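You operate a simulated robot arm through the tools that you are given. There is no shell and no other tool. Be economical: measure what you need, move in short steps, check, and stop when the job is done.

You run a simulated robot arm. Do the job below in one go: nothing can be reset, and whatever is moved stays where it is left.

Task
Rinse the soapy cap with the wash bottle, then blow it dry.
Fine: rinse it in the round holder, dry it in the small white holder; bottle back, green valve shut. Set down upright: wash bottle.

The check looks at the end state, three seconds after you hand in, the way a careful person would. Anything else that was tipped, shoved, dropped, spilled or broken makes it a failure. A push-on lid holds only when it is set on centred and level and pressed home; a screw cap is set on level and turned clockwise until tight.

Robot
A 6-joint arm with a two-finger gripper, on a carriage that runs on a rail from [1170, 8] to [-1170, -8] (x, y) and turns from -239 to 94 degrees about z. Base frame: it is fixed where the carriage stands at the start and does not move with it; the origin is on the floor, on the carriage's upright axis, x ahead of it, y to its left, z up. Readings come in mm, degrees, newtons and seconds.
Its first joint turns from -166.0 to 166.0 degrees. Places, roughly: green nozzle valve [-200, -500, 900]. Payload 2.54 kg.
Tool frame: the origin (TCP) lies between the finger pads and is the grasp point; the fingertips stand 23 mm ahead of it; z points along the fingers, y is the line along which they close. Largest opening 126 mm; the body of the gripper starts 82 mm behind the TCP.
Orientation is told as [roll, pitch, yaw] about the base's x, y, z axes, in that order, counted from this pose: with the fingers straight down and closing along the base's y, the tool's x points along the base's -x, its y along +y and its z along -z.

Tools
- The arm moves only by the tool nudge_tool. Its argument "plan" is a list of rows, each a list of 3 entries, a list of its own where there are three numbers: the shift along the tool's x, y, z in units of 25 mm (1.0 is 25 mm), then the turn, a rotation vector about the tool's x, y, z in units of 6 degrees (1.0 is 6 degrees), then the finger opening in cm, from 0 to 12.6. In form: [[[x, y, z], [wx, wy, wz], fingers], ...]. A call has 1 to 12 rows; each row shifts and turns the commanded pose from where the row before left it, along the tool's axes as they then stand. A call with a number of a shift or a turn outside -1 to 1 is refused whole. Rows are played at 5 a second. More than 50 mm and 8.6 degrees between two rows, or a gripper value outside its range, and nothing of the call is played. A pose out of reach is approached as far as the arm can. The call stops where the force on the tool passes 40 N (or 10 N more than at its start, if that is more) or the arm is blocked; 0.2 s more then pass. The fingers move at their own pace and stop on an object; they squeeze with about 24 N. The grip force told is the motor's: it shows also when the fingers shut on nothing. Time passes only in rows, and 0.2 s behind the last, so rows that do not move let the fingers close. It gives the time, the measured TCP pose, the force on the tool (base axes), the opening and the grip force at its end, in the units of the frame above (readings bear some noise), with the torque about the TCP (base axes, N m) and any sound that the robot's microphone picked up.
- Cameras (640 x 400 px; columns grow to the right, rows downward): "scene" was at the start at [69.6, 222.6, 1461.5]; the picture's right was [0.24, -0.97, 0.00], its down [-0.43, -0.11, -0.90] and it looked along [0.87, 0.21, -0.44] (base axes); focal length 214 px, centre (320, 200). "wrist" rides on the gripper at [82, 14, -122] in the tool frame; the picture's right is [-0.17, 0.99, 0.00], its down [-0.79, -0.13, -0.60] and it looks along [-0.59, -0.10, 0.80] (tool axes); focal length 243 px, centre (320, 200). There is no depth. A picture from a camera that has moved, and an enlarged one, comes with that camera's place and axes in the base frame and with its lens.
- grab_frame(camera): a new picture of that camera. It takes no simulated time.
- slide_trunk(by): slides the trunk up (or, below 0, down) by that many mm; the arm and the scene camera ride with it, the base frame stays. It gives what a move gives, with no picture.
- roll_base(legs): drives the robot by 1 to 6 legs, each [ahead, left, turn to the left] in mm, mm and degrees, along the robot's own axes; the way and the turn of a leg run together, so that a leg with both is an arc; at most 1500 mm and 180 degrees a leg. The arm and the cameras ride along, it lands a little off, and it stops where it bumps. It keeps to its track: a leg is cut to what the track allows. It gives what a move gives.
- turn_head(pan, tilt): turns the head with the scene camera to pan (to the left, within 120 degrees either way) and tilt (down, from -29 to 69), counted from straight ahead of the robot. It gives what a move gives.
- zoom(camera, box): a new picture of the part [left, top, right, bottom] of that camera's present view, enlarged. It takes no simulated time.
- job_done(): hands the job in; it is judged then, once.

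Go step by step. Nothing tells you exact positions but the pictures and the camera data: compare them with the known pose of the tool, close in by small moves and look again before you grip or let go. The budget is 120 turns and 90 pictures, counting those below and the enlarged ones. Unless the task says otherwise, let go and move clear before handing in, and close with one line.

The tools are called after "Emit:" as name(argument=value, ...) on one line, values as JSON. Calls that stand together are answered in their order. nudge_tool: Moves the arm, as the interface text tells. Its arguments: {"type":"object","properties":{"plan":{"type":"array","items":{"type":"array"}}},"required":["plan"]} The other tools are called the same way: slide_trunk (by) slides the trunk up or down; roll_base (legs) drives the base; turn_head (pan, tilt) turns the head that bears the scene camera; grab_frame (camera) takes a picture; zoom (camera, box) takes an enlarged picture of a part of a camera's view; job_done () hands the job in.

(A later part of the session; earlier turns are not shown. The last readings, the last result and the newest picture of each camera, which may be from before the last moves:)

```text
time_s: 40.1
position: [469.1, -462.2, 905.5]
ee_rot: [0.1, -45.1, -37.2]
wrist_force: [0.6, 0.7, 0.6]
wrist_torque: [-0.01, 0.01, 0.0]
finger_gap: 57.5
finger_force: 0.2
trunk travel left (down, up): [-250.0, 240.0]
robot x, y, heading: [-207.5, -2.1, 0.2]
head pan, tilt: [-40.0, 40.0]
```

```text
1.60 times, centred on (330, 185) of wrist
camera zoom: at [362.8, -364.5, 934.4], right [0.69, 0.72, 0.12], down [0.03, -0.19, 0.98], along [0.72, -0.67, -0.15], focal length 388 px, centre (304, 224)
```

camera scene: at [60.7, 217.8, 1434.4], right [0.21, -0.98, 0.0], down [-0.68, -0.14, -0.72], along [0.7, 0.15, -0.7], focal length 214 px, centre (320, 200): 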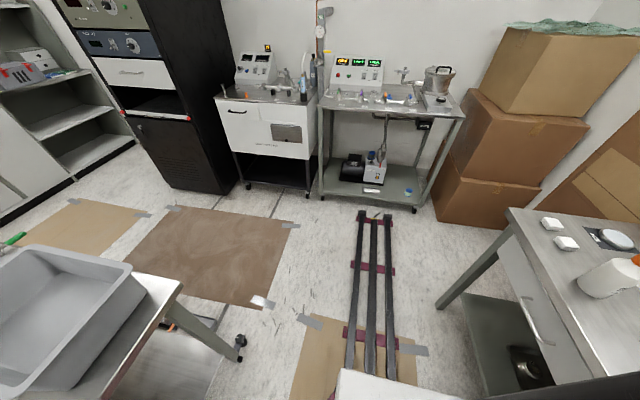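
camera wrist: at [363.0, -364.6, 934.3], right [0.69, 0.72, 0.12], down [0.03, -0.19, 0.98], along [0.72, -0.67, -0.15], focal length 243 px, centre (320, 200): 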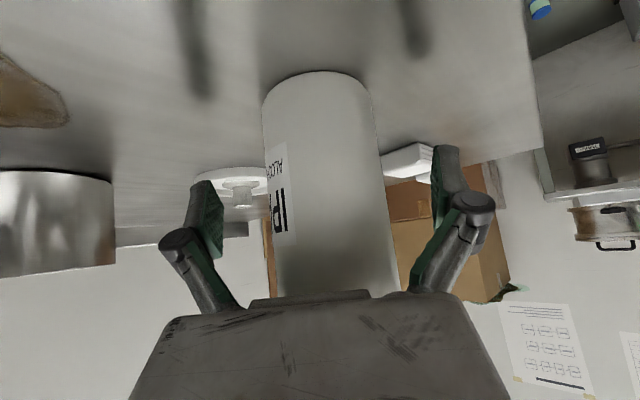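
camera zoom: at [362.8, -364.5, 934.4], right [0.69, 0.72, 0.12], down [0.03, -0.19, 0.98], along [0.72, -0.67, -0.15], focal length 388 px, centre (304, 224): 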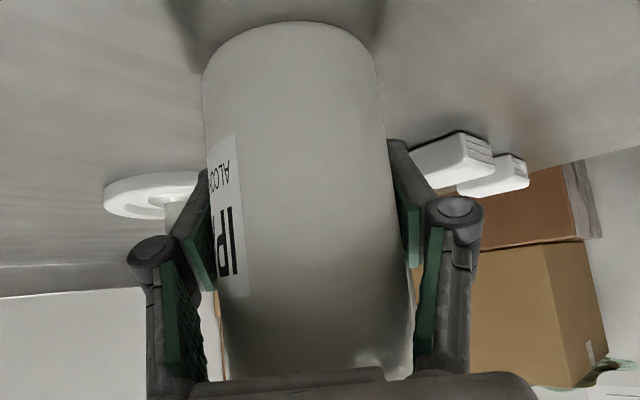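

Nearly touching both sides. I'll continue.

Emit:
nudge_tool(plan=[[[0, 0, 0], [0, 0, 0], 5.6], [[0, 0, 0], [0, 0, 0], 5.6]])

Emit:
nudge_tool(plan=[[[0, 0, 0], [0, 0, 0], 5.5], [[0, 0, 0], [0, 0, 0], 5.5]])

Emit:
nudge_tool(plan=[[[0, 0, 0], [0, 0, 0], 5.4], [[0, 0, 0], [0, 0, 0], 5.4]])

```text
time_s: 40.7
position: [468.3, -461.6, 905.7]
ee_rot: [0.1, -45.0, -37.2]
wrist_force: [0.7, -0.2, 0.3]
wrist_torque: [0.01, -0.02, -0.02]
finger_gap: 56.4
finger_force: 0.2
trunk travel left (down, up): [-250.0, 240.0]
robot x, y, heading: [-205.9, -0.4, 0.2]
head pan, tilt: [-40.0, 40.0]
```

```text
time_s: 41.3
position: [468.6, -461.4, 905.4]
ee_rot: [0.1, -45.0, -37.2]
wrist_force: [1.0, 1.2, 0.1]
wrist_torque: [0.01, 0.01, -0.02]
finger_gap: 55.6
finger_force: 0.6
trunk travel left (down, up): [-250.0, 240.0]
robot x, y, heading: [-202.5, 4.1, 0.4]
head pan, tilt: [-40.0, 40.0]
```

```text
time_s: 41.9
position: [469.4, -462.6, 905.0]
ee_rot: [0.1, -45.1, -37.2]
wrist_force: [0.4, 0.9, -0.1]
wrist_torque: [-0.05, -0.02, 0.01]
finger_gap: 54.6
finger_force: 0.3
trunk travel left (down, up): [-250.0, 240.0]
robot x, y, heading: [-202.8, -2.7, 0.3]
head pan, tilt: [-40.0, 40.0]
```

Emit:
nudge_tool(plan=[[[0, 0, 0], [0, 0, 0], 5.2], [[0, 0, 0], [0, 0, 0], 5.2], [[0, 0, 0], [0, 0, 0], 5.2]])

Emit:
zoom(camera="wrist", box=[200, 60, 460, 310])

```text
time_s: 42.7
position: [468.5, -462.6, 904.6]
ee_rot: [0.1, -44.9, -37.3]
wrist_force: [-0.4, 0.4, -0.3]
wrist_torque: [0.01, -0.04, -0.04]
finger_gap: 53.3
finger_force: 11.9
trunk travel left (down, up): [-250.0, 240.0]
robot x, y, heading: [-204.2, -2.6, 0.4]
head pan, tilt: [-40.0, 40.0]
```

```text
1.60 times, centred on (330, 185) of wrist
camera zoom: at [362.8, -364.6, 934.4], right [0.69, 0.72, 0.12], down [0.03, -0.19, 0.98], along [0.72, -0.67, -0.15], focal length 388 px, centre (304, 224)
```

zoom: 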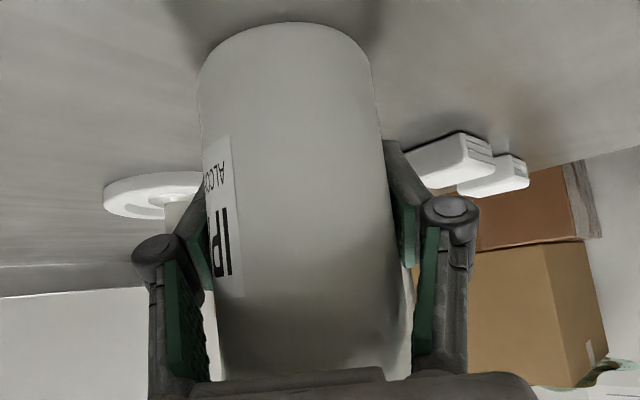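

The body is about 54 mm wide and held at 12 N with no sound. I'll lift a little and check that the hold is firm.

Emit:
nudge_tool(plan=[[[-0.25, 0, -0.25], [0, 0, 0], 5.2], [[-0.5, 0, -0.5], [0, 0, 0], 5.2], [[-0.5, 0, -0.5], [0, 0, 0], 5.2], [[-0.5, 0, -0.5], [0, 0, 0], 5.2]])

Emit:
grab_frame(camera="wrist")

```text
time_s: 43.7
position: [468.7, -460.3, 966.9]
ee_rot: [0.2, -44.9, -37.2]
wrist_force: [-0.5, -0.6, 0.1]
wrist_torque: [0.01, 0.0, 0.01]
finger_gap: 52.3
finger_force: 0.3
trunk travel left (down, up): [-250.0, 240.0]
robot x, y, heading: [-205.0, -2.6, -0.0]
head pan, tilt: [-40.0, 40.0]
```

```text
51 pictures are left
camera wrist: at [362.6, -363.7, 995.1], right [0.69, 0.72, 0.12], down [0.03, -0.19, 0.98], along [0.72, -0.67, -0.15], focal length 243 px, centre (320, 200)
```

wrist: 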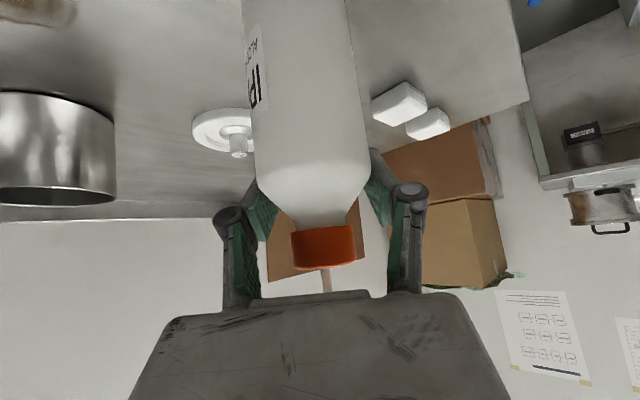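

The bottle slipped out because 12 N was too light, and it still stands on the bench. I'll open a bit, go back down the same path and grip harder.

Emit:
nudge_tool(plan=[[[0, 0, 0], [0, 0, 0], 6.6], [[0, 0, 0], [0, 0, 0], 6.6], [[0.5, 0, 0.5], [0, 0, 0], 6.6], [[0.5, 0, 0.5], [0, 0, 0], 6.6], [[0.5, 0, 0.5], [0, 0, 0], 6.6], [[0.25, 0, 0.25], [0, 0, 0], 6.6]])

Emit:
nudge_tool(plan=[[[0, 0, 0], [0, 0, 0], 5.5], [[0, 0, 0], [0, 0, 0], 5.2], [[0, 0, 0], [0, 0, 0], 5.0], [[0, 0, 0], [0, 0, 0], 5.0], [[0, 0, 0], [0, 0, 0], 5.0]])

```text
time_s: 45.1
position: [469.2, -461.9, 903.1]
ee_rot: [0.1, -45.1, -37.2]
wrist_force: [-0.1, 0.8, -0.2]
wrist_torque: [-0.06, -0.02, -0.03]
finger_gap: 65.8
finger_force: 0.0
trunk travel left (down, up): [-250.0, 240.0]
robot x, y, heading: [-201.7, -4.8, 0.1]
head pan, tilt: [-40.0, 40.0]
```

```text
time_s: 46.3
position: [468.5, -462.4, 903.6]
ee_rot: [0.1, -45.0, -37.2]
wrist_force: [-0.2, 0.6, 0.1]
wrist_torque: [-0.02, -0.05, 0.0]
finger_gap: 51.7
finger_force: 23.4
trunk travel left (down, up): [-250.0, 240.0]
robot x, y, heading: [-203.7, -1.0, 0.6]
head pan, tilt: [-40.0, 40.0]
```

The grip is 23 N with no squirt sound. I'll lift slowly.

Emit:
nudge_tool(plan=[[[-0.2, 0, -0.2], [0, 0, 0], 4.8], [[-0.3, 0, -0.3], [0, 0, 0], 4.8], [[-0.3, 0, -0.3], [0, 0, 0], 4.8]])

Emit:
grab_frame(camera="wrist")

```text
time_s: 47.1
position: [471.0, -461.0, 933.7]
ee_rot: [0.1, -45.0, -37.1]
wrist_force: [0.2, 0.1, -2.2]
wrist_torque: [-0.02, -0.01, 0.03]
finger_gap: 51.4
finger_force: 24.0
trunk travel left (down, up): [-250.0, 240.0]
robot x, y, heading: [-202.2, -2.3, 0.1]
head pan, tilt: [-40.0, 40.0]
```

```text
50 pictures are left
camera wrist: at [363.8, -363.3, 962.1], right [0.69, 0.72, 0.12], down [0.03, -0.19, 0.98], along [0.72, -0.67, -0.15], focal length 243 px, centre (320, 200)
```

wrist: 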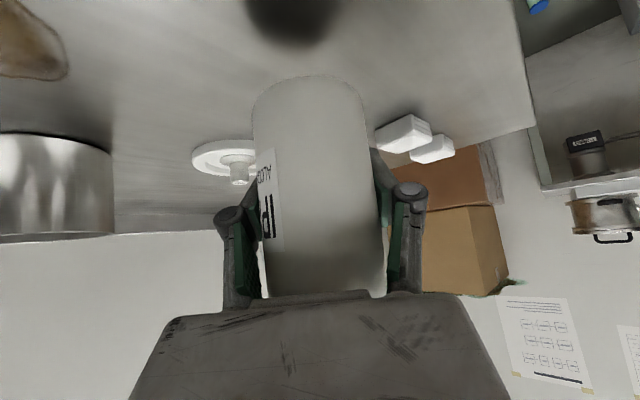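

The bottle is held and clear of the bench. I'll retry the head, since the arm posture has changed, to get a second viewpoint.

Emit:
nudge_tool(plan=[[[-0.4, 0, -0.4], [0, 0, 0], 4.8], [[-0.4, 0, -0.4], [0, 0, 0], 4.8]])

Emit:
turn_head(pan=-50, tilt=30)

Emit:
grab_frame(camera="scene")

```text
time_s: 47.7
position: [470.9, -462.3, 962.6]
ee_rot: [0.0, -45.0, -37.2]
wrist_force: [-0.1, 0.6, -3.0]
wrist_torque: [-0.01, -0.05, 0.05]
finger_gap: 51.6
finger_force: 23.9
trunk travel left (down, up): [-250.0, 240.0]
robot x, y, heading: [-203.0, -1.0, 0.5]
head pan, tilt: [-40.0, 40.0]
```

```text
time_s: 48.4
position: [471.0, -461.4, 962.5]
ee_rot: [0.1, -45.0, -37.2]
wrist_force: [0.6, 0.2, -1.6]
wrist_torque: [-0.03, -0.02, -0.01]
finger_gap: 51.4
finger_force: 23.8
trunk travel left (down, up): [-250.0, 240.0]
robot x, y, heading: [-207.2, -0.7, 0.2]
head pan, tilt: [-50.0, 30.0]
```

```text
49 pictures are left
camera scene: at [-165.4, 130.1, 1455.7], right [-0.76, -0.65, 0.0], down [-0.32, 0.38, -0.87], along [0.56, -0.66, -0.5], focal length 214 px, centre (320, 200)
```

scene: 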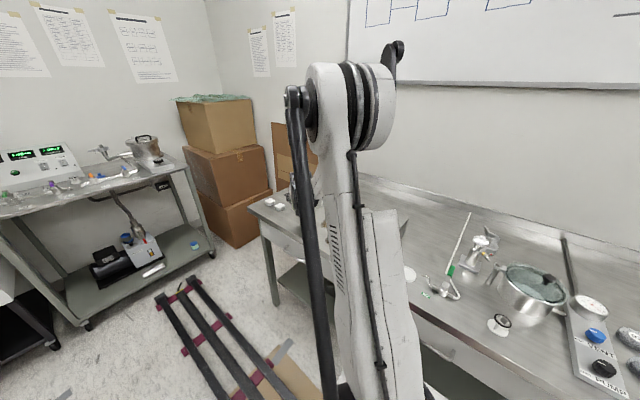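

The head works now but the arm hides the bottle, so I'll rely on the wrist side view. I'm moving the bottle so the spout tip goes over the cap, a few steps at a time and slightly higher.

Emit:
nudge_tool(plan=[[[-0.3, 0, -0.3], [0, 0, 0], 4.8], [[-0.4, -0.45, 0.4], [0, 0, 0], 4.8], [[-0.4, -0.45, 0.4], [0, 0, 0], 4.8], [[-0.4, -0.45, 0.4], [0, 0, 0], 4.8]])

Emit:
grab_frame(camera="wrist")

```text
time_s: 49.4
position: [483.6, -513.0, 971.1]
ee_rot: [0.1, -44.9, -37.2]
wrist_force: [-0.6, -0.3, -2.4]
wrist_torque: [-0.03, 0.02, -0.03]
finger_gap: 51.7
finger_force: 24.1
trunk travel left (down, up): [-250.0, 240.0]
robot x, y, heading: [-207.4, 0.6, 0.2]
head pan, tilt: [-50.0, 30.0]
```

```text
48 pictures are left
camera wrist: at [377.8, -415.4, 999.9], right [0.69, 0.72, 0.12], down [0.03, -0.19, 0.98], along [0.72, -0.67, -0.15], focal length 243 px, centre (320, 200)
```

wrist: 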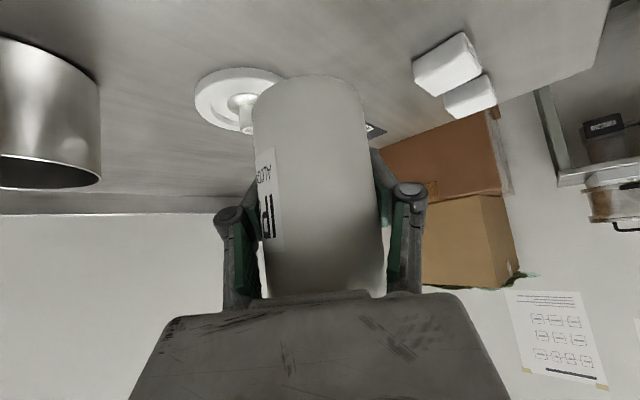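

The dish centre works out at (492,-608), and combining views puts the tip about (+12,-49) from the bottle axis. So the TCP should go to about (481,-558).

Emit:
nudge_tool(plan=[[[-0.36, -0.75, 0.36], [0, 0, 0], 4.8], [[-0.36, -0.75, 0.36], [0, 0, 0], 4.8], [[0, 0, 0], [0, 0, 0], 4.8]])

Emit:
turn_head(pan=-75, tilt=30)

Emit:
grab_frame(camera="scene")

Emit:
grab_frame(camera="wrist")

```text
time_s: 50.2
position: [481.4, -558.6, 971.4]
ee_rot: [0.1, -45.0, -37.1]
wrist_force: [0.4, -1.1, -2.2]
wrist_torque: [-0.06, -0.03, 0.01]
finger_gap: 51.7
finger_force: 24.0
trunk travel left (down, up): [-250.0, 240.0]
robot x, y, heading: [-204.3, -0.2, 0.0]
head pan, tilt: [-50.0, 30.0]
```

```text
time_s: 51.1
position: [481.9, -558.3, 972.6]
ee_rot: [0.1, -45.0, -37.2]
wrist_force: [0.2, -0.1, -2.3]
wrist_torque: [-0.02, -0.03, -0.02]
finger_gap: 51.5
finger_force: 24.1
trunk travel left (down, up): [-250.0, 240.0]
robot x, y, heading: [-203.3, -1.2, 0.3]
head pan, tilt: [-75.0, 30.0]
```

```text
47 pictures are left
camera scene: at [-200.1, 111.9, 1455.7], right [-0.96, -0.26, 0.0], down [-0.13, 0.48, -0.87], along [0.23, -0.84, -0.5], focal length 214 px, centre (320, 200)
```

scene: 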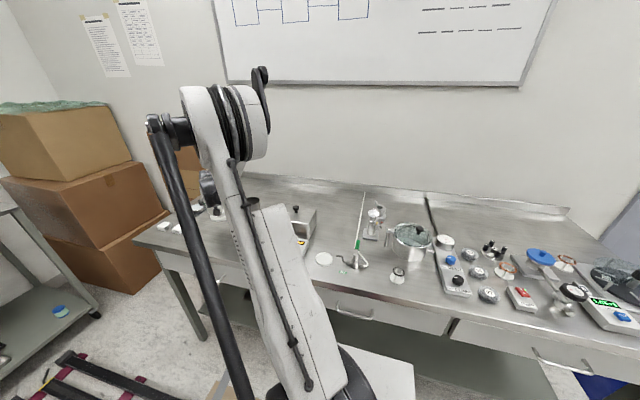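

```text
46 pictures are left
camera wrist: at [375.8, -461.3, 1001.0], right [0.69, 0.72, 0.12], down [0.03, -0.19, 0.98], along [0.72, -0.67, -0.15], focal length 243 px, centre (320, 200)
```

wrist: 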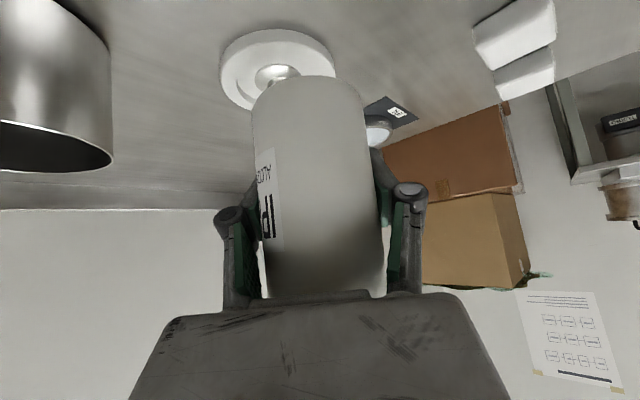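

The dish centre checks out again at about (493,-603). I'll look for the spout in the scene view.

Emit:
zoom(camera="scene", box=[150, 160, 270, 240])

Emit:
nudge_tool(plan=[[[0, 0, 0], [0, 0, 0], 3.0], [[0, 0, 0], [0, 0, 0], 3.0], [[0, 0, 0], [0, 0, 0], 3.0], [[0, 0, 0], [0, 0, 0], 3.0], [[0, 0, 0], [0, 0, 0], 3.0]])

Emit:
zoom(camera="wrist", box=[210, 20, 350, 120])

```text
5.00 times, centred on (210, 200) of scene
camera zoom: at [-200.1, 111.9, 1455.7], right [-0.96, -0.26, 0.0], down [-0.13, 0.48, -0.87], along [0.23, -0.84, -0.5], focal length 1072 px, centre (870, 200)
```

zoom: 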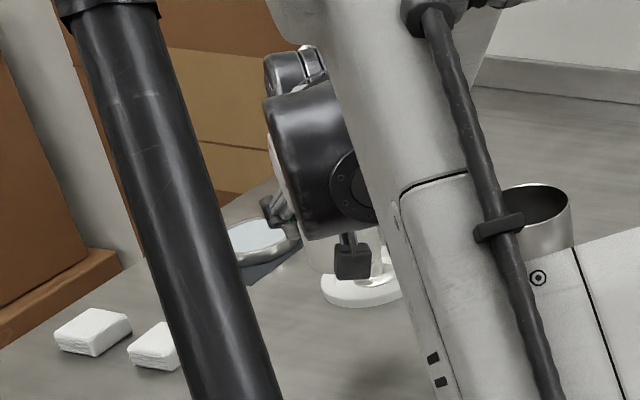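

```text
time_s: 52.3
position: [481.3, -558.2, 972.6]
ee_rot: [0.1, -45.0, -37.2]
wrist_force: [1.3, 1.0, -1.6]
wrist_torque: [0.0, -0.05, 0.0]
finger_gap: 51.5
finger_force: 23.6
trunk travel left (down, up): [-250.0, 240.0]
robot x, y, heading: [-203.5, -4.7, 0.3]
head pan, tilt: [-75.0, 30.0]
```

```text
4.00 times, centred on (280, 70) of wrist
camera zoom: at [375.8, -461.3, 1001.0], right [0.69, 0.72, 0.12], down [0.03, -0.19, 0.98], along [0.72, -0.67, -0.15], focal length 970 px, centre (480, 720)
```

zoom: 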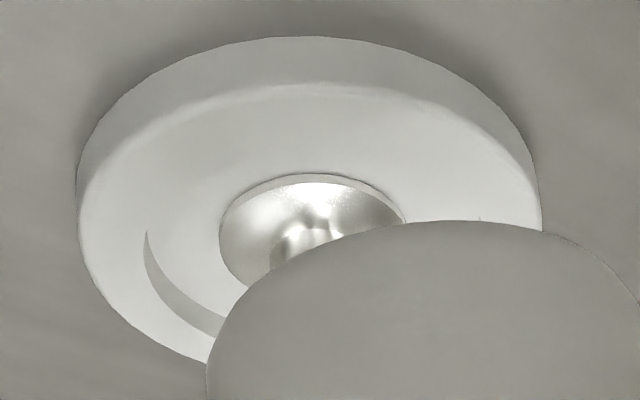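

Squeezing made no sound. I'll hold it over the cap a bit longer, then swing the bottle back a little to see whether the cap's look has changed.

Emit:
nudge_tool(plan=[[[0, 0, 0], [0, 0, 0], 3.0], [[0, 0, 0], [0, 0, 0], 3.0], [[0, 0, 0], [0, 0, 0], 3.0], [[0, 0, 0], [0, 0, 0], 3.0], [[0, 0, 0], [0, 0, 0], 3.0], [[0, 0, 0], [0, 0, 0], 3.0], [[0.36, 0.75, -0.36], [0, 0, 0], 3.0], [[0.36, 0.75, -0.36], [0, 0, 0], 3.0], [[0.4, 0.45, -0.4], [0, 0, 0], 3.0], [[0.4, 0.45, -0.4], [0, 0, 0], 3.0], [[0, 0, 0], [0, 0, 0], 3.0]])

Emit:
zoom(camera="wrist", box=[185, 85, 265, 175])

```text
time_s: 54.7
position: [473.0, -480.0, 971.8]
ee_rot: [0.1, -45.0, -37.1]
wrist_force: [0.0, -0.3, -2.0]
wrist_torque: [-0.04, -0.06, -0.02]
finger_gap: 51.6
finger_force: 23.5
trunk travel left (down, up): [-250.0, 240.0]
robot x, y, heading: [-204.8, -3.7, 0.3]
head pan, tilt: [-75.0, 30.0]
```

```text
4.44 times, centred on (225, 130) of wrist
camera zoom: at [366.9, -381.6, 1001.0], right [0.69, 0.72, 0.12], down [0.03, -0.19, 0.98], along [0.72, -0.67, -0.15], focal length 1078 px, centre (742, 511)
```

zoom: 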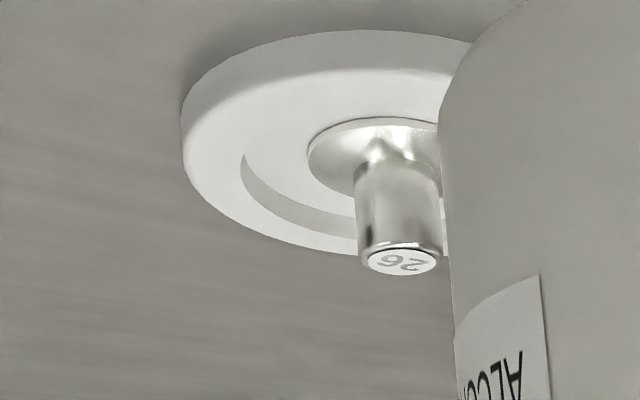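

The cap still looks filmed, so the upright squeeze did nothing. I'll return over the cap and tilt the spout down gradually, keeping the tip above the dish.

Emit:
nudge_tool(plan=[[[-0.4, -0.45, 0.4], [0, 0, 0], 3.0], [[-0.4, -0.45, 0.4], [0, 0, 0], 3.0], [[-0.36, -0.75, 0.36], [0, 0, 0], 3.0], [[-0.36, -0.75, 0.36], [0, 0, 0], 3.0], [[0.371, 0.425, -0.371], [-0.555, 0.971, 0.555], 3.0], [[0.402, 0.393, -0.286], [-0.555, 0.971, 0.555], 3.0], [[0, 0, 0], [0, 0, 0], 3.0]])

Emit:
nudge_tool(plan=[[[0.411, 0.35, -0.2], [-0.555, 0.971, 0.555], 3.0], [[0.395, 0.295, -0.12], [-0.555, 0.971, 0.555], 3.0], [[0, 0, 0], [0, 0, 0], 3.0]])

Emit:
grab_frame(camera="wrist")

```text
time_s: 56.3
position: [473.2, -526.8, 972.7]
ee_rot: [11.3, -32.7, -44.2]
wrist_force: [0.6, 0.1, -2.5]
wrist_torque: [0.01, 0.0, -0.01]
finger_gap: 51.6
finger_force: 24.1
trunk travel left (down, up): [-250.0, 240.0]
robot x, y, heading: [-204.5, -1.5, -0.1]
head pan, tilt: [-75.0, 30.0]
```

```text
time_s: 57.1
position: [467.3, -501.9, 972.1]
ee_rot: [19.6, -19.7, -47.7]
wrist_force: [0.2, -0.1, -3.2]
wrist_torque: [0.02, -0.01, 0.0]
finger_gap: 51.7
finger_force: 23.5
trunk travel left (down, up): [-250.0, 240.0]
robot x, y, heading: [-200.9, -0.6, 0.1]
head pan, tilt: [-75.0, 30.0]
```

```text
42 pictures are left
camera wrist: at [367.8, -433.9, 1058.0], right [0.72, 0.59, 0.37], down [0.14, -0.64, 0.75], along [0.68, -0.49, -0.54], focal length 243 px, centre (320, 200)
```

wrist: 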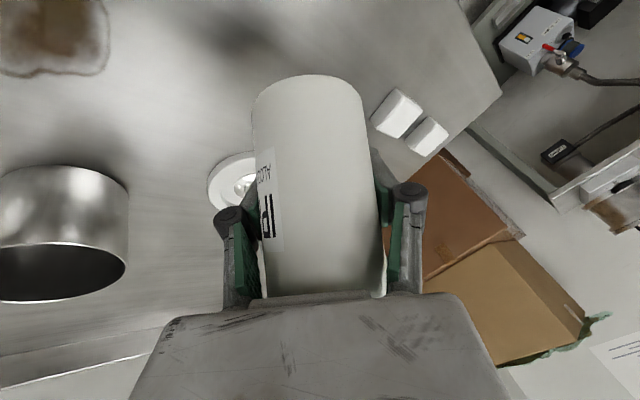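

Emit:
zoom(camera="wrist", box=[200, 140, 280, 230])

Emit:
nudge_tool(plan=[[[0.358, 0.235, -0.053], [-0.555, 0.971, 0.555], 3.0], [[0.305, 0.175, 0], [-0.555, 0.971, 0.555], 3.0], [[0, 0, 0], [0, 0, 0], 3.0], [[0, 0, 0], [0, 0, 0], 3.0], [[0, 0, 0], [0, 0, 0], 3.0]])

Emit:
grab_frame(camera="wrist")

```text
4.44 times, centred on (240, 185) of wrist
camera zoom: at [367.8, -433.9, 1058.0], right [0.72, 0.59, 0.37], down [0.14, -0.64, 0.75], along [0.68, -0.49, -0.54], focal length 1078 px, centre (676, 267)
```

zoom: 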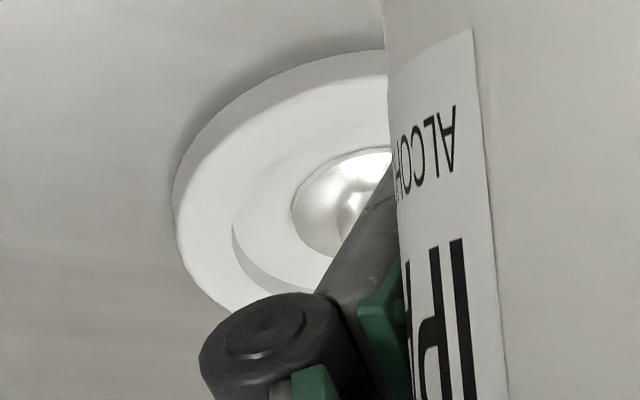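

```text
time_s: 58.3
position: [460.6, -483.0, 972.7]
ee_rot: [26.6, -6.4, -49.4]
wrist_force: [-0.1, -0.3, -1.4]
wrist_torque: [0.01, -0.05, 0.0]
finger_gap: 51.6
finger_force: 23.8
trunk travel left (down, up): [-250.0, 240.0]
robot x, y, heading: [-204.4, -2.6, 0.4]
head pan, tilt: [-75.0, 30.0]
```

```text
40 pictures are left
camera wrist: at [368.2, -439.1, 1078.8], right [0.75, 0.48, 0.46], down [0.18, -0.81, 0.56], along [0.64, -0.33, -0.69], focal length 243 px, centre (320, 200)
```

wrist: 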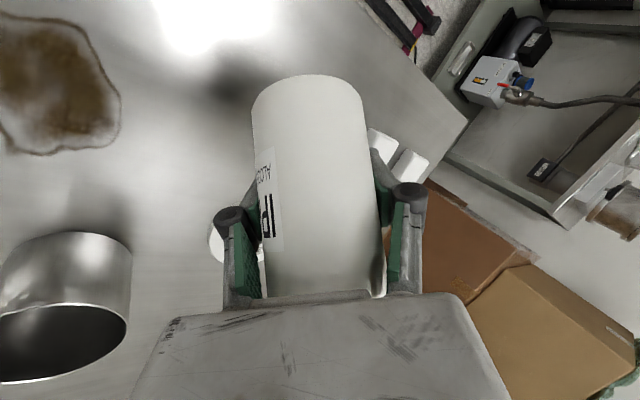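

There's still no sign of liquid at 45°. I'll check the spout from the scene camera.

Emit:
turn_head(pan=-62, tilt=35)

Emit:
grab_frame(camera="scene")

```text
time_s: 59.0
position: [460.6, -482.8, 972.2]
ee_rot: [26.8, -6.4, -49.5]
wrist_force: [0.3, 0.5, -1.8]
wrist_torque: [0.04, 0.0, 0.02]
finger_gap: 51.4
finger_force: 23.5
trunk travel left (down, up): [-250.0, 240.0]
robot x, y, heading: [-206.1, -2.8, 0.1]
head pan, tilt: [-62.0, 35.0]
```

```text
39 pictures are left
camera scene: at [-182.3, 121.5, 1447.9], right [-0.88, -0.47, 0.0], down [-0.27, 0.51, -0.82], along [0.39, -0.72, -0.57], focal length 214 px, centre (320, 200)
```

scene: 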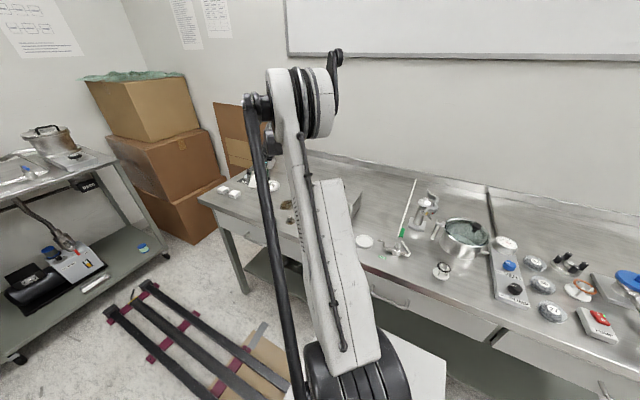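

Emit:
zoom(camera="scene", box=[230, 140, 320, 215])

```text
5.33 times, centred on (275, 178) of scene
camera zoom: at [-182.3, 121.5, 1447.9], right [-0.88, -0.47, 0.0], down [-0.27, 0.51, -0.82], along [0.39, -0.72, -0.57], focal length 1144 px, centre (560, 320)
```

zoom: 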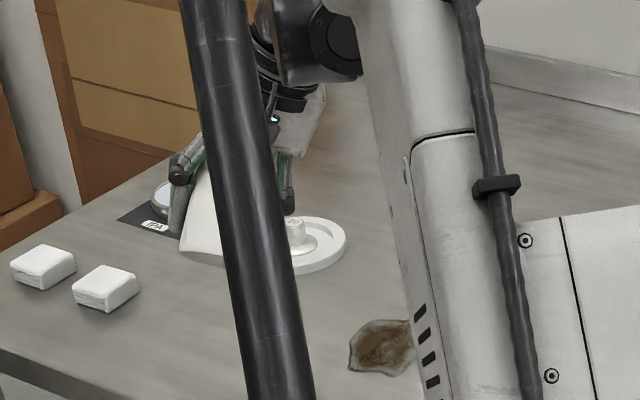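

Squeezing upright and a 45° tilt gave no flow, and the "26" label is still greyed by film. I'll tilt further with the tip kept over the cap and watch for flow.

Emit:
nudge_tool(plan=[[[0.231, 0.115, 0.029], [-0.555, 0.971, 0.555], 3.0], [[0.154, 0.066, 0.039], [-0.555, 0.971, 0.555], 3.0], [[0, 0, 0], [0, 0, 0], 3.0], [[0, 0, 0], [0, 0, 0], 3.0]])

Emit:
nudge_tool(plan=[[[0.062, 0.022, 0.024], [-0.555, 0.971, 0.555], 3.0], [[0, 0, 0], [-0.555, 0.971, 0.555], 3.0], [[0, 0, 0], [0, 0, 0], 3.0], [[0, 0, 0], [0, 0, 0], 3.0]])

Emit:
grab_frame(camera="wrist")

```text
time_s: 60.0
position: [458.6, -471.6, 974.2]
ee_rot: [33.4, 7.1, -49.4]
wrist_force: [-0.3, 0.5, -2.3]
wrist_torque: [0.02, -0.02, -0.02]
finger_gap: 51.5
finger_force: 24.6
trunk travel left (down, up): [-250.0, 240.0]
robot x, y, heading: [-201.1, -4.9, 0.1]
head pan, tilt: [-62.0, 35.0]
```

```text
time_s: 61.0
position: [459.2, -469.6, 972.4]
ee_rot: [40.3, 20.5, -47.7]
wrist_force: [0.3, 0.0, -2.9]
wrist_torque: [0.03, -0.01, 0.0]
finger_gap: 51.6
finger_force: 23.9
trunk travel left (down, up): [-250.0, 240.0]
robot x, y, heading: [-203.6, -1.5, 0.1]
head pan, tilt: [-62.0, 35.0]
```

```text
37 pictures are left
camera wrist: at [380.8, -485.6, 1096.9], right [0.81, 0.23, 0.54], down [0.22, -0.97, 0.07], along [0.54, 0.06, -0.84], focal length 243 px, centre (320, 200)
```

wrist: 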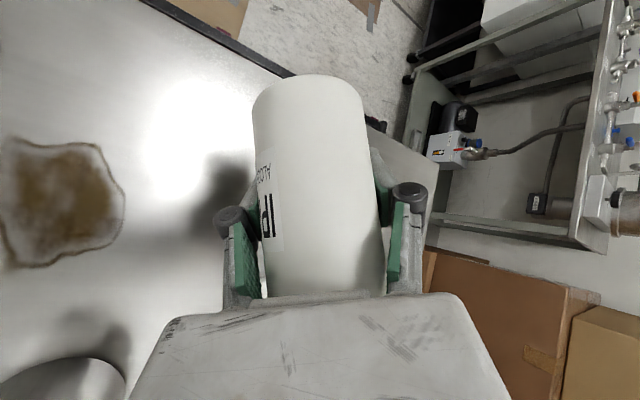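

At 75° tilt the dish is hidden in the wrist view, so I'll check the cap via the scene camera.

Emit:
zoom(camera="scene", box=[235, 150, 305, 210])

```text
6.67 times, centred on (270, 180) of scene
camera zoom: at [-182.3, 121.6, 1447.9], right [-0.88, -0.47, 0.0], down [-0.27, 0.51, -0.82], along [0.39, -0.72, -0.57], focal length 1430 px, centre (653, 333)
```

zoom: 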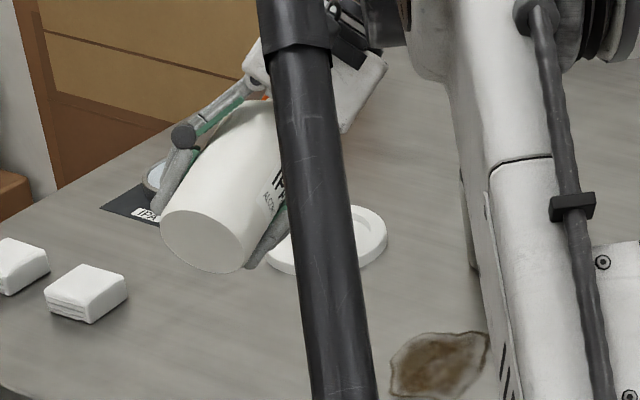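

Emit:
turn_head(pan=-54, tilt=35)

Emit:
zoom(camera="scene", box=[260, 140, 360, 220])

```text
time_s: 61.7
position: [459.3, -469.2, 972.3]
ee_rot: [40.4, 20.5, -47.8]
wrist_force: [0.0, -0.8, -2.3]
wrist_torque: [0.07, -0.02, -0.02]
finger_gap: 51.7
finger_force: 24.0
trunk travel left (down, up): [-250.0, 240.0]
robot x, y, heading: [-206.9, -1.1, 0.2]
head pan, tilt: [-54.0, 35.0]
```

```text
5.00 times, centred on (310, 180) of scene
camera zoom: at [-171.9, 128.1, 1447.9], right [-0.81, -0.59, 0.0], down [-0.34, 0.46, -0.82], along [0.48, -0.66, -0.57], focal length 1072 px, centre (370, 300)
```

zoom: 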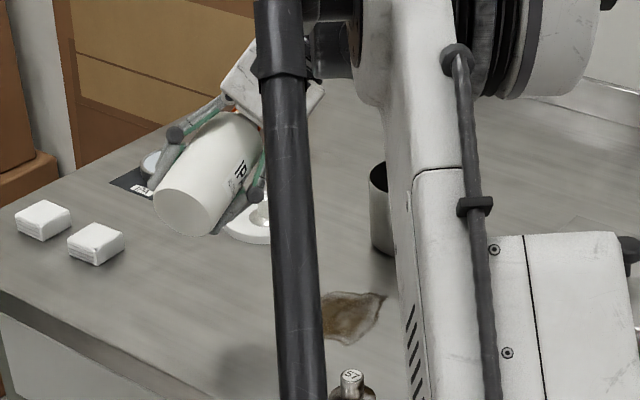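

That view is inconclusive. I'll raise slightly and tilt past horizontal, with the tip still above the cap.

Emit:
nudge_tool(plan=[[[0.42, 0.73, -0.86], [0, 0, 0], 3.0], [[-0.099, -0.02, -0.065], [-0.555, 0.971, 0.555], 3.0], [[-0.167, -0.018, -0.136], [-0.555, 0.971, 0.555], 3.0], [[0, 0, 0], [0, 0, 0], 3.0], [[0, 0, 0], [0, 0, 0], 3.0], [[0, 0, 0], [0, 0, 0], 3.0]])

Emit:
zoom(camera="scene", box=[260, 140, 360, 220])

```text
time_s: 63.1
position: [461.4, -476.6, 1002.9]
ee_rot: [48.8, 33.1, -44.1]
wrist_force: [-0.4, -0.8, -2.1]
wrist_torque: [0.05, -0.03, -0.04]
finger_gap: 51.2
finger_force: 24.1
trunk travel left (down, up): [-250.0, 240.0]
robot x, y, heading: [-202.9, -0.7, 0.1]
head pan, tilt: [-54.0, 35.0]
```

```text
5.00 times, centred on (310, 180) of scene
camera zoom: at [-171.9, 128.2, 1447.9], right [-0.81, -0.59, 0.0], down [-0.34, 0.46, -0.82], along [0.48, -0.66, -0.57], focal length 1072 px, centre (370, 300)
```

zoom: 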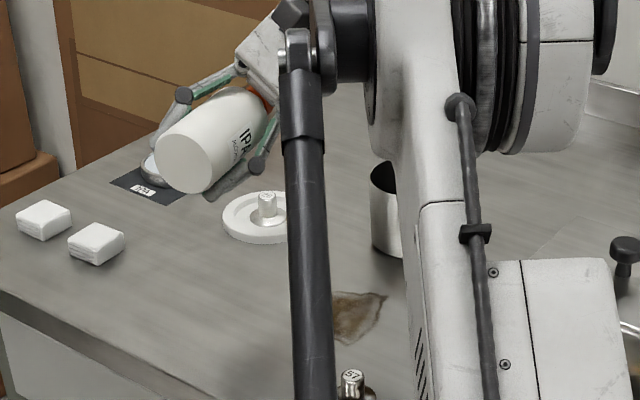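

The cap is now visible. I'll compare it at higher zoom with 57.

Emit:
zoom(camera="scene", box=[285, 165, 320, 195])

```text
13.33 times, centred on (302, 180) of scene
camera zoom: at [-171.9, 128.2, 1447.9], right [-0.81, -0.59, 0.0], down [-0.34, 0.46, -0.82], along [0.48, -0.66, -0.57], focal length 2860 px, centre (553, 467)
```

zoom: 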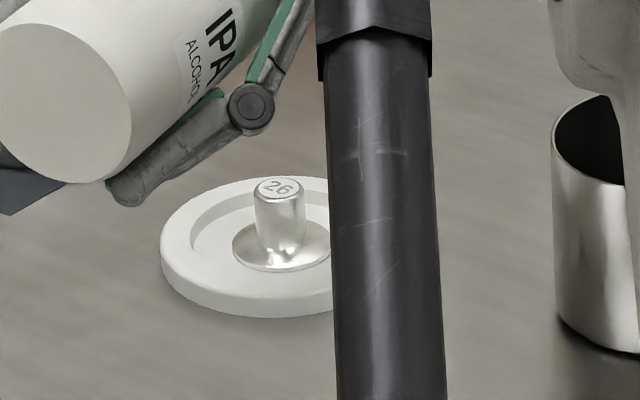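

Comparing predicted and seen bottle positions shows its axis sits about 20 mm nearer the palm than assumed. So the tip was roughly 15 mm off the cap earlier, and the correct tip offset is about (+3,-37) from the TCP. I'll return upright and re-aim.

Emit:
nudge_tool(plan=[[[0, 0, 0], [0.555, -0.971, -0.555], 3.0], [[0, 0, 0], [0.555, -0.971, -0.555], 3.0], [[0, 0, 0], [0.555, -0.971, -0.555], 3.0], [[0, 0, 0], [0.555, -0.971, -0.555], 3.0], [[0, 0, 0], [0.555, -0.971, -0.555], 3.0], [[0, 0, 0], [0.555, -0.971, -0.555], 3.0], [[0, 0, 0], [0.555, -0.971, -0.555], 3.0], [[0, 0, 0], [0.555, -0.971, -0.555], 3.0], [[0, 0, 0], [0.555, -0.971, -0.555], 3.0], [[0, 0, 0], [0.555, -0.971, -0.555], 3.0], [[0, 0, 0], [0.555, -0.971, -0.555], 3.0], [[0, 0, 0], [0.555, -0.971, -0.555], 3.0]])

```text
time_s: 65.7
position: [460.8, -477.0, 1001.9]
ee_rot: [0.0, -45.2, -37.1]
wrist_force: [0.3, -0.1, -2.4]
wrist_torque: [0.0, -0.03, 0.0]
finger_gap: 51.5
finger_force: 24.4
trunk travel left (down, up): [-250.0, 240.0]
robot x, y, heading: [-201.7, 0.2, 0.2]
head pan, tilt: [-54.0, 35.0]
```

Emit:
nudge_tool(plan=[[[-0.57, -0.545, 0.57], [0, 0, 0], 3.0], [[-0.57, -0.545, 0.57], [0, 0, 0], 3.0], [[-0.57, -0.545, 0.57], [0, 0, 0], 3.0], [[-0.57, -0.545, 0.57], [0, 0, 0], 3.0], [[0.5, 0, 0.5], [0, 0, 0], 3.0], [[0.6, 0, 0.6], [0, 0, 0], 3.0], [[0.6, 0, 0.6], [0, 0, 0], 3.0], [[0, 0, 0], [0, 0, 0], 3.0], [[0, 0, 0], [0, 0, 0], 3.0], [[0, 0, 0], [0, 0, 0], 3.0], [[0, 0, 0], [0, 0, 0], 3.0], [[0, 0, 0], [0, 0, 0], 3.0]])

Emit:
zoom(camera="wrist", box=[190, 10, 390, 150])

```text
time_s: 68.3
position: [491.3, -568.4, 941.6]
ee_rot: [0.2, -45.0, -37.2]
wrist_force: [0.2, 0.5, -2.8]
wrist_torque: [-0.02, -0.04, 0.02]
finger_gap: 51.6
finger_force: 24.2
trunk travel left (down, up): [-250.0, 240.0]
robot x, y, heading: [-202.7, -2.2, 0.1]
head pan, tilt: [-54.0, 35.0]
```

```text
2.86 times, centred on (290, 80) of wrist
camera zoom: at [385.8, -470.4, 970.6], right [0.69, 0.72, 0.12], down [0.03, -0.19, 0.98], along [0.72, -0.67, -0.15], focal length 693 px, centre (406, 543)
```

zoom: 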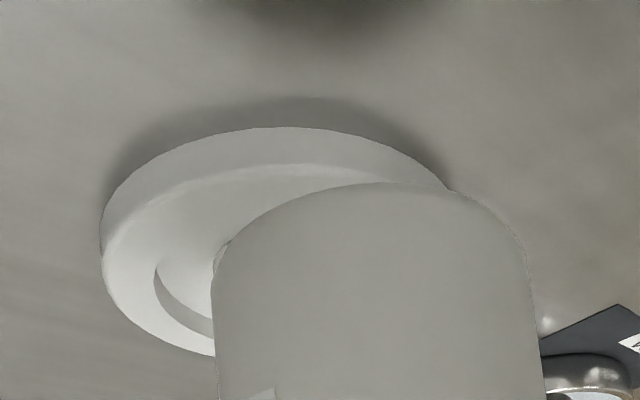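

Emit:
zoom(camera="scene", box=[265, 130, 345, 200])

```text
5.71 times, centred on (305, 165) of scene
camera zoom: at [-171.8, 128.1, 1447.9], right [-0.81, -0.59, 0.0], down [-0.34, 0.46, -0.82], along [0.48, -0.66, -0.57], focal length 1226 px, centre (406, 400)
```

zoom: 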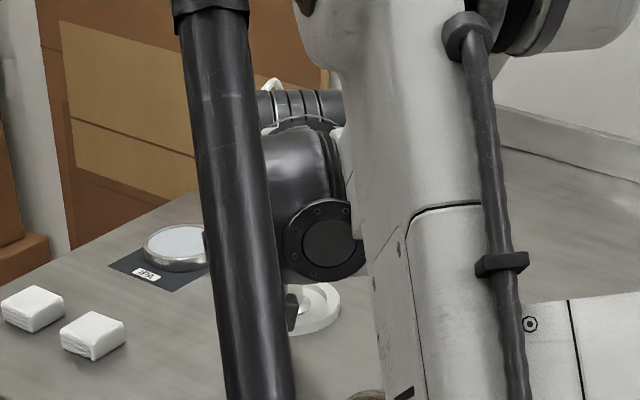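

The spout arch is visible and consistent with the tip being over the cap. I'll hold the squeeze for a while, then retreat to the earlier viewpoint to compare the cap.

Emit:
nudge_tool(plan=[[[0, 0, 0], [0, 0, 0], 2.0], [[0, 0, 0], [0, 0, 0], 2.0], [[0, 0, 0], [0, 0, 0], 2.0], [[0, 0, 0], [0, 0, 0], 2.0], [[0, 0, 0], [0, 0, 0], 2.0], [[0, 0, 0], [0, 0, 0], 2.0], [[0, 0, 0], [0, 0, 0], 2.0], [[0.27, 0.595, -0.69], [0, 0, 0], 2.0], [[0.27, 0.595, -0.69], [0, 0, 0], 2.0], [[0.27, 0.595, -0.69], [0, 0, 0], 2.0], [[0.27, 0.595, -0.69], [0, 0, 0], 2.0]])

Emit:
zoom(camera="wrist", box=[185, 85, 265, 175])

```text
time_s: 70.7
position: [472.5, -480.4, 972.2]
ee_rot: [0.1, -45.1, -37.2]
wrist_force: [0.4, 0.1, -1.9]
wrist_torque: [-0.04, -0.02, 0.0]
finger_gap: 51.5
finger_force: 23.7
trunk travel left (down, up): [-250.0, 240.0]
robot x, y, heading: [-202.7, -1.6, 0.4]
head pan, tilt: [-54.0, 35.0]
```

```text
4.44 times, centred on (225, 130) of wrist
camera zoom: at [367.1, -383.3, 1001.3], right [0.69, 0.72, 0.12], down [0.03, -0.19, 0.98], along [0.72, -0.67, -0.15], focal length 1078 px, centre (742, 511)
```

zoom: 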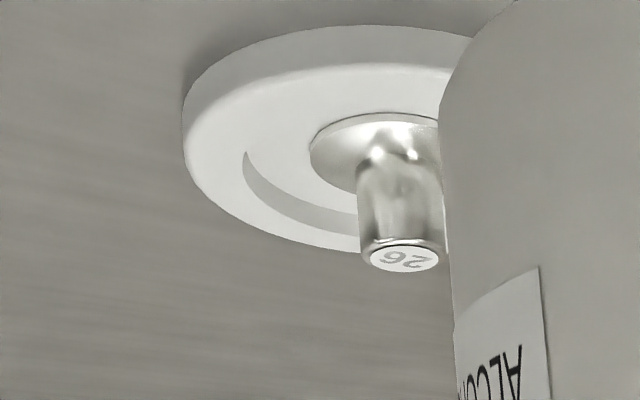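

The cap's stem now shows sharper, drop-like highlights than at the same viewpoint before. I'll take a closer zoom.

Emit:
zoom(camera="wrist", box=[218, 105, 256, 150])

```text
8.89 times, centred on (237, 128) of wrist
camera zoom: at [367.1, -383.3, 1001.3], right [0.69, 0.72, 0.12], down [0.03, -0.19, 0.98], along [0.72, -0.67, -0.15], focal length 2157 px, centre (1058, 844)
```

zoom: 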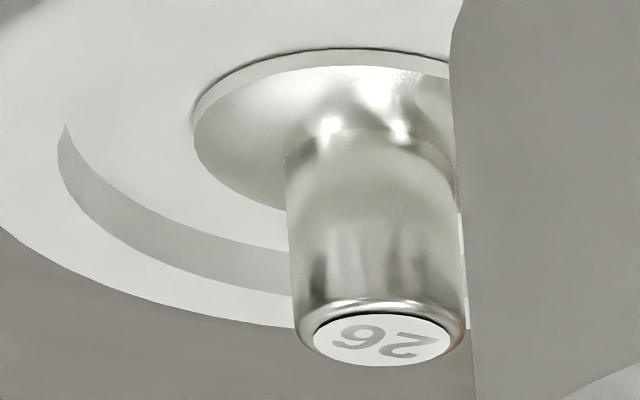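

It's inconclusive, so I'll also try a moderate tilt with the spout tip close above the cap, which is how a wash bottle is normally used.

Emit:
nudge_tool(plan=[[[0.11, -0.42, 0.74], [0, 0, 0], 2.0], [[0.11, -0.42, 0.74], [0, 0, 0], 2.0], [[0, 0, 0], [-0.555, 0.971, 0.555], 2.0], [[0, 0, 0], [-0.555, 0.971, 0.555], 2.0], [[0, 0, 0], [-0.555, 0.971, 0.555], 2.0], [[0, 0, 0], [-0.555, 0.971, 0.555], 2.0], [[0, 0, 0], [0, 0, 0], 2.0], [[0, 0, 0], [0, 0, 0], 2.0], [[0, 0, 0], [0, 0, 0], 2.0], [[0, 0, 0], [0, 0, 0], 2.0], [[0, 0, 0], [0, 0, 0], 2.0]])

Emit:
grab_frame(camera="wrist")

```text
time_s: 73.1
position: [478.1, -510.7, 940.9]
ee_rot: [19.5, -19.7, -47.9]
wrist_force: [0.7, -1.1, -1.8]
wrist_torque: [-0.01, 0.0, -0.02]
finger_gap: 51.2
finger_force: 24.3
trunk travel left (down, up): [-250.0, 240.0]
robot x, y, heading: [-204.0, -2.8, 0.1]
head pan, tilt: [-54.0, 35.0]
```

```text
28 pictures are left
camera wrist: at [379.7, -442.6, 1026.8], right [0.72, 0.59, 0.37], down [0.14, -0.64, 0.75], along [0.68, -0.49, -0.54], focal length 243 px, centre (320, 200)
```

wrist: 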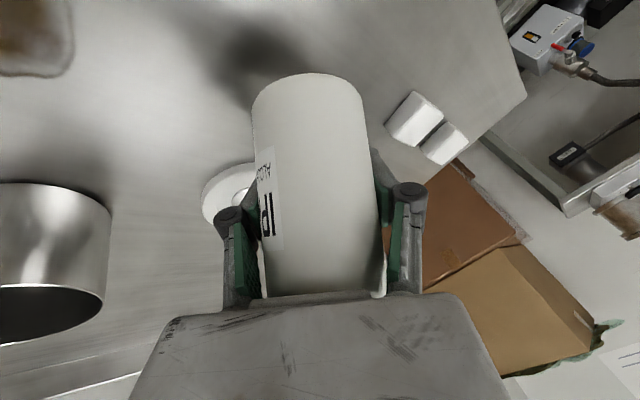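

Emit:
zoom(camera="wrist", box=[195, 150, 275, 240])

Emit:
zoom(camera="scene", box=[275, 150, 345, 210])

```text
4.44 times, centred on (235, 195) of wrist
camera zoom: at [379.7, -442.6, 1026.8], right [0.72, 0.59, 0.37], down [0.14, -0.64, 0.75], along [0.68, -0.49, -0.54], focal length 1078 px, centre (698, 222)
```

zoom: 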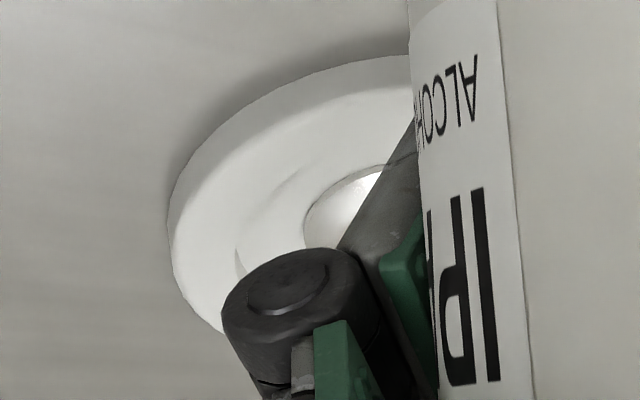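

```text
6.67 times, centred on (310, 180) of scene
camera zoom: at [-171.8, 128.1, 1447.9], right [-0.81, -0.59, 0.0], down [-0.34, 0.46, -0.82], along [0.48, -0.66, -0.57], focal length 1430 px, centre (387, 333)
```

zoom: 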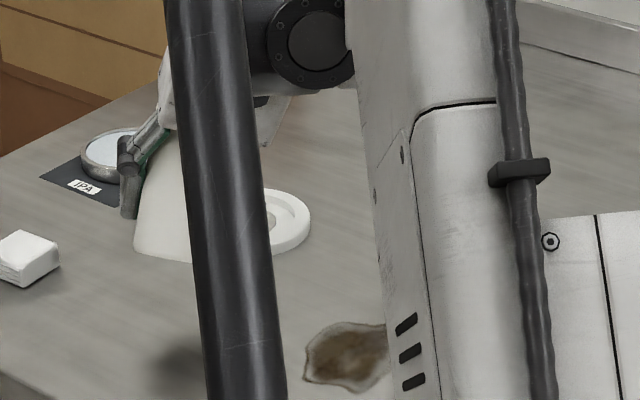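

I'll step on to 45° and 60° with the tip close to the cap, holding at each.

Emit:
nudge_tool(plan=[[[0.454, 0.137, 0.214], [-0.555, 0.971, 0.555], 2.0], [[0.454, 0.137, 0.214], [-0.555, 0.971, 0.555], 2.0], [[0, 0, 0], [0, 0, 0], 2.0], [[0, 0, 0], [0, 0, 0], 2.0], [[0, 0, 0], [0, 0, 0], 2.0], [[0, 0, 0], [0, 0, 0], 2.0], [[0, 0, 0], [0, 0, 0], 2.0], [[0, 0, 0], [0, 0, 0], 2.0], [[0, 0, 0], [0, 0, 0], 2.0], [[0, 0, 0], [0, 0, 0], 2.0]])

Emit:
nudge_tool(plan=[[[0.21, 0.2, -0.15], [-0.555, 0.971, 0.555], 2.0], [[0.21, 0.2, -0.15], [-0.555, 0.971, 0.555], 2.0], [[0, 0, 0], [0, 0, 0], 2.0], [[0, 0, 0], [0, 0, 0], 2.0], [[0, 0, 0], [0, 0, 0], 2.0], [[0, 0, 0], [0, 0, 0], 2.0], [[0, 0, 0], [0, 0, 0], 2.0], [[0, 0, 0], [0, 0, 0], 2.0], [[0, 0, 0], [0, 0, 0], 2.0], [[0, 0, 0], [0, 0, 0], 2.0]])

Emit:
zoom(camera="scene", box=[275, 150, 345, 210])

```text
time_s: 75.3
position: [471.4, -489.2, 927.2]
ee_rot: [26.6, -6.4, -49.4]
wrist_force: [0.4, 0.1, -1.9]
wrist_torque: [-0.01, -0.03, 0.01]
finger_gap: 51.3
finger_force: 24.1
trunk travel left (down, up): [-250.0, 240.0]
robot x, y, heading: [-205.4, -2.9, 0.2]
head pan, tilt: [-54.0, 35.0]
```

```text
time_s: 77.5
position: [469.6, -477.6, 937.8]
ee_rot: [33.3, 7.1, -49.4]
wrist_force: [-0.1, 0.3, -2.4]
wrist_torque: [0.04, -0.01, -0.03]
finger_gap: 51.4
finger_force: 24.0
trunk travel left (down, up): [-250.0, 240.0]
robot x, y, heading: [-204.4, -2.5, 0.1]
head pan, tilt: [-54.0, 35.0]
```

```text
6.67 times, centred on (310, 180) of scene
camera zoom: at [-171.8, 128.1, 1447.9], right [-0.81, -0.59, 0.0], down [-0.34, 0.46, -0.82], along [0.48, -0.66, -0.57], focal length 1430 px, centre (387, 333)
```

zoom: 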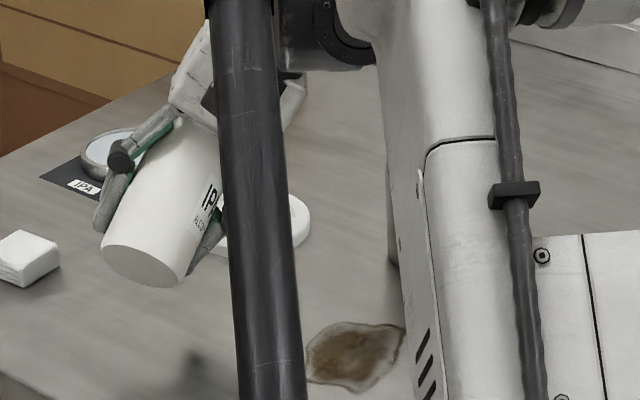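

No flow so far. I'll try steeper: 75° with the tip only about 30 mm above the cap, then 90°, holding at each.

Emit:
nudge_tool(plan=[[[0.047, -0.114, 0.245], [-0.555, 0.971, 0.555], 2.0], [[0.047, -0.114, 0.245], [-0.555, 0.971, 0.555], 2.0], [[0, 0, 0], [0, 0, 0], 2.0], [[0, 0, 0], [0, 0, 0], 2.0], [[0, 0, 0], [0, 0, 0], 2.0], [[0, 0, 0], [0, 0, 0], 2.0], [[0, 0, 0], [0, 0, 0], 2.0], [[0, 0, 0], [0, 0, 0], 2.0], [[0, 0, 0], [0, 0, 0], 2.0], [[0, 0, 0], [0, 0, 0], 2.0], [[0, 0, 0], [0, 0, 0], 2.0]])

Emit:
nudge_tool(plan=[[[0.28, 0.4, -0.55], [-0.555, 0.971, 0.555], 2.0], [[0.28, 0.4, -0.55], [-0.555, 0.971, 0.555], 2.0], [[0, 0, 0], [0, 0, 0], 2.0], [[0, 0, 0], [0, 0, 0], 2.0], [[0, 0, 0], [0, 0, 0], 2.0]])

Emit:
zoom(camera="scene", box=[265, 130, 345, 210])

```text
time_s: 79.9
position: [467.2, -472.9, 925.4]
ee_rot: [40.4, 20.5, -47.7]
wrist_force: [-0.7, 0.0, -2.2]
wrist_torque: [0.05, 0.0, 0.01]
finger_gap: 51.3
finger_force: 24.1
trunk travel left (down, up): [-250.0, 240.0]
robot x, y, heading: [-198.6, 0.1, 0.0]
head pan, tilt: [-54.0, 35.0]
```

```text
time_s: 81.1
position: [464.5, -476.8, 960.6]
ee_rot: [48.8, 33.3, -44.0]
wrist_force: [0.0, 0.1, -1.5]
wrist_torque: [0.05, -0.02, -0.01]
finger_gap: 51.5
finger_force: 24.4
trunk travel left (down, up): [-250.0, 240.0]
robot x, y, heading: [-200.1, -1.4, 0.2]
head pan, tilt: [-54.0, 35.0]
```

```text
5.00 times, centred on (305, 170) of scene
camera zoom: at [-171.9, 128.2, 1447.9], right [-0.81, -0.59, 0.0], down [-0.34, 0.46, -0.82], along [0.48, -0.66, -0.57], focal length 1072 px, centre (395, 350)
```

zoom: 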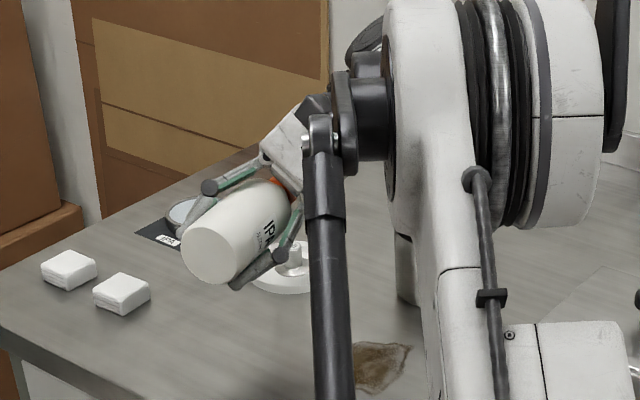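

Emit:
zoom(camera="scene", box=[288, 168, 314, 190])

```text
16.00 times, centred on (301, 179) of scene
camera zoom: at [-171.9, 128.2, 1447.9], right [-0.81, -0.59, 0.0], down [-0.34, 0.46, -0.82], along [0.48, -0.66, -0.57], focal length 3432 px, centre (624, 536)
```

zoom: 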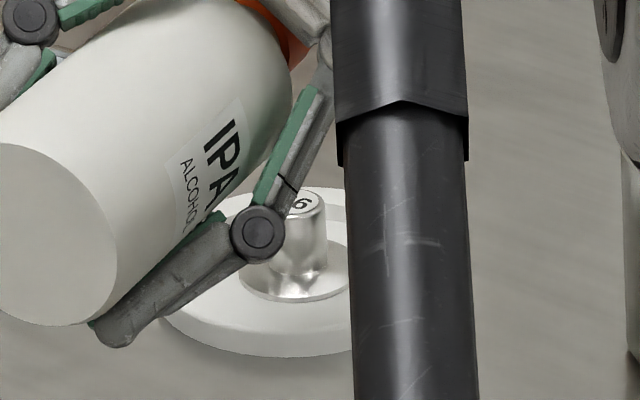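

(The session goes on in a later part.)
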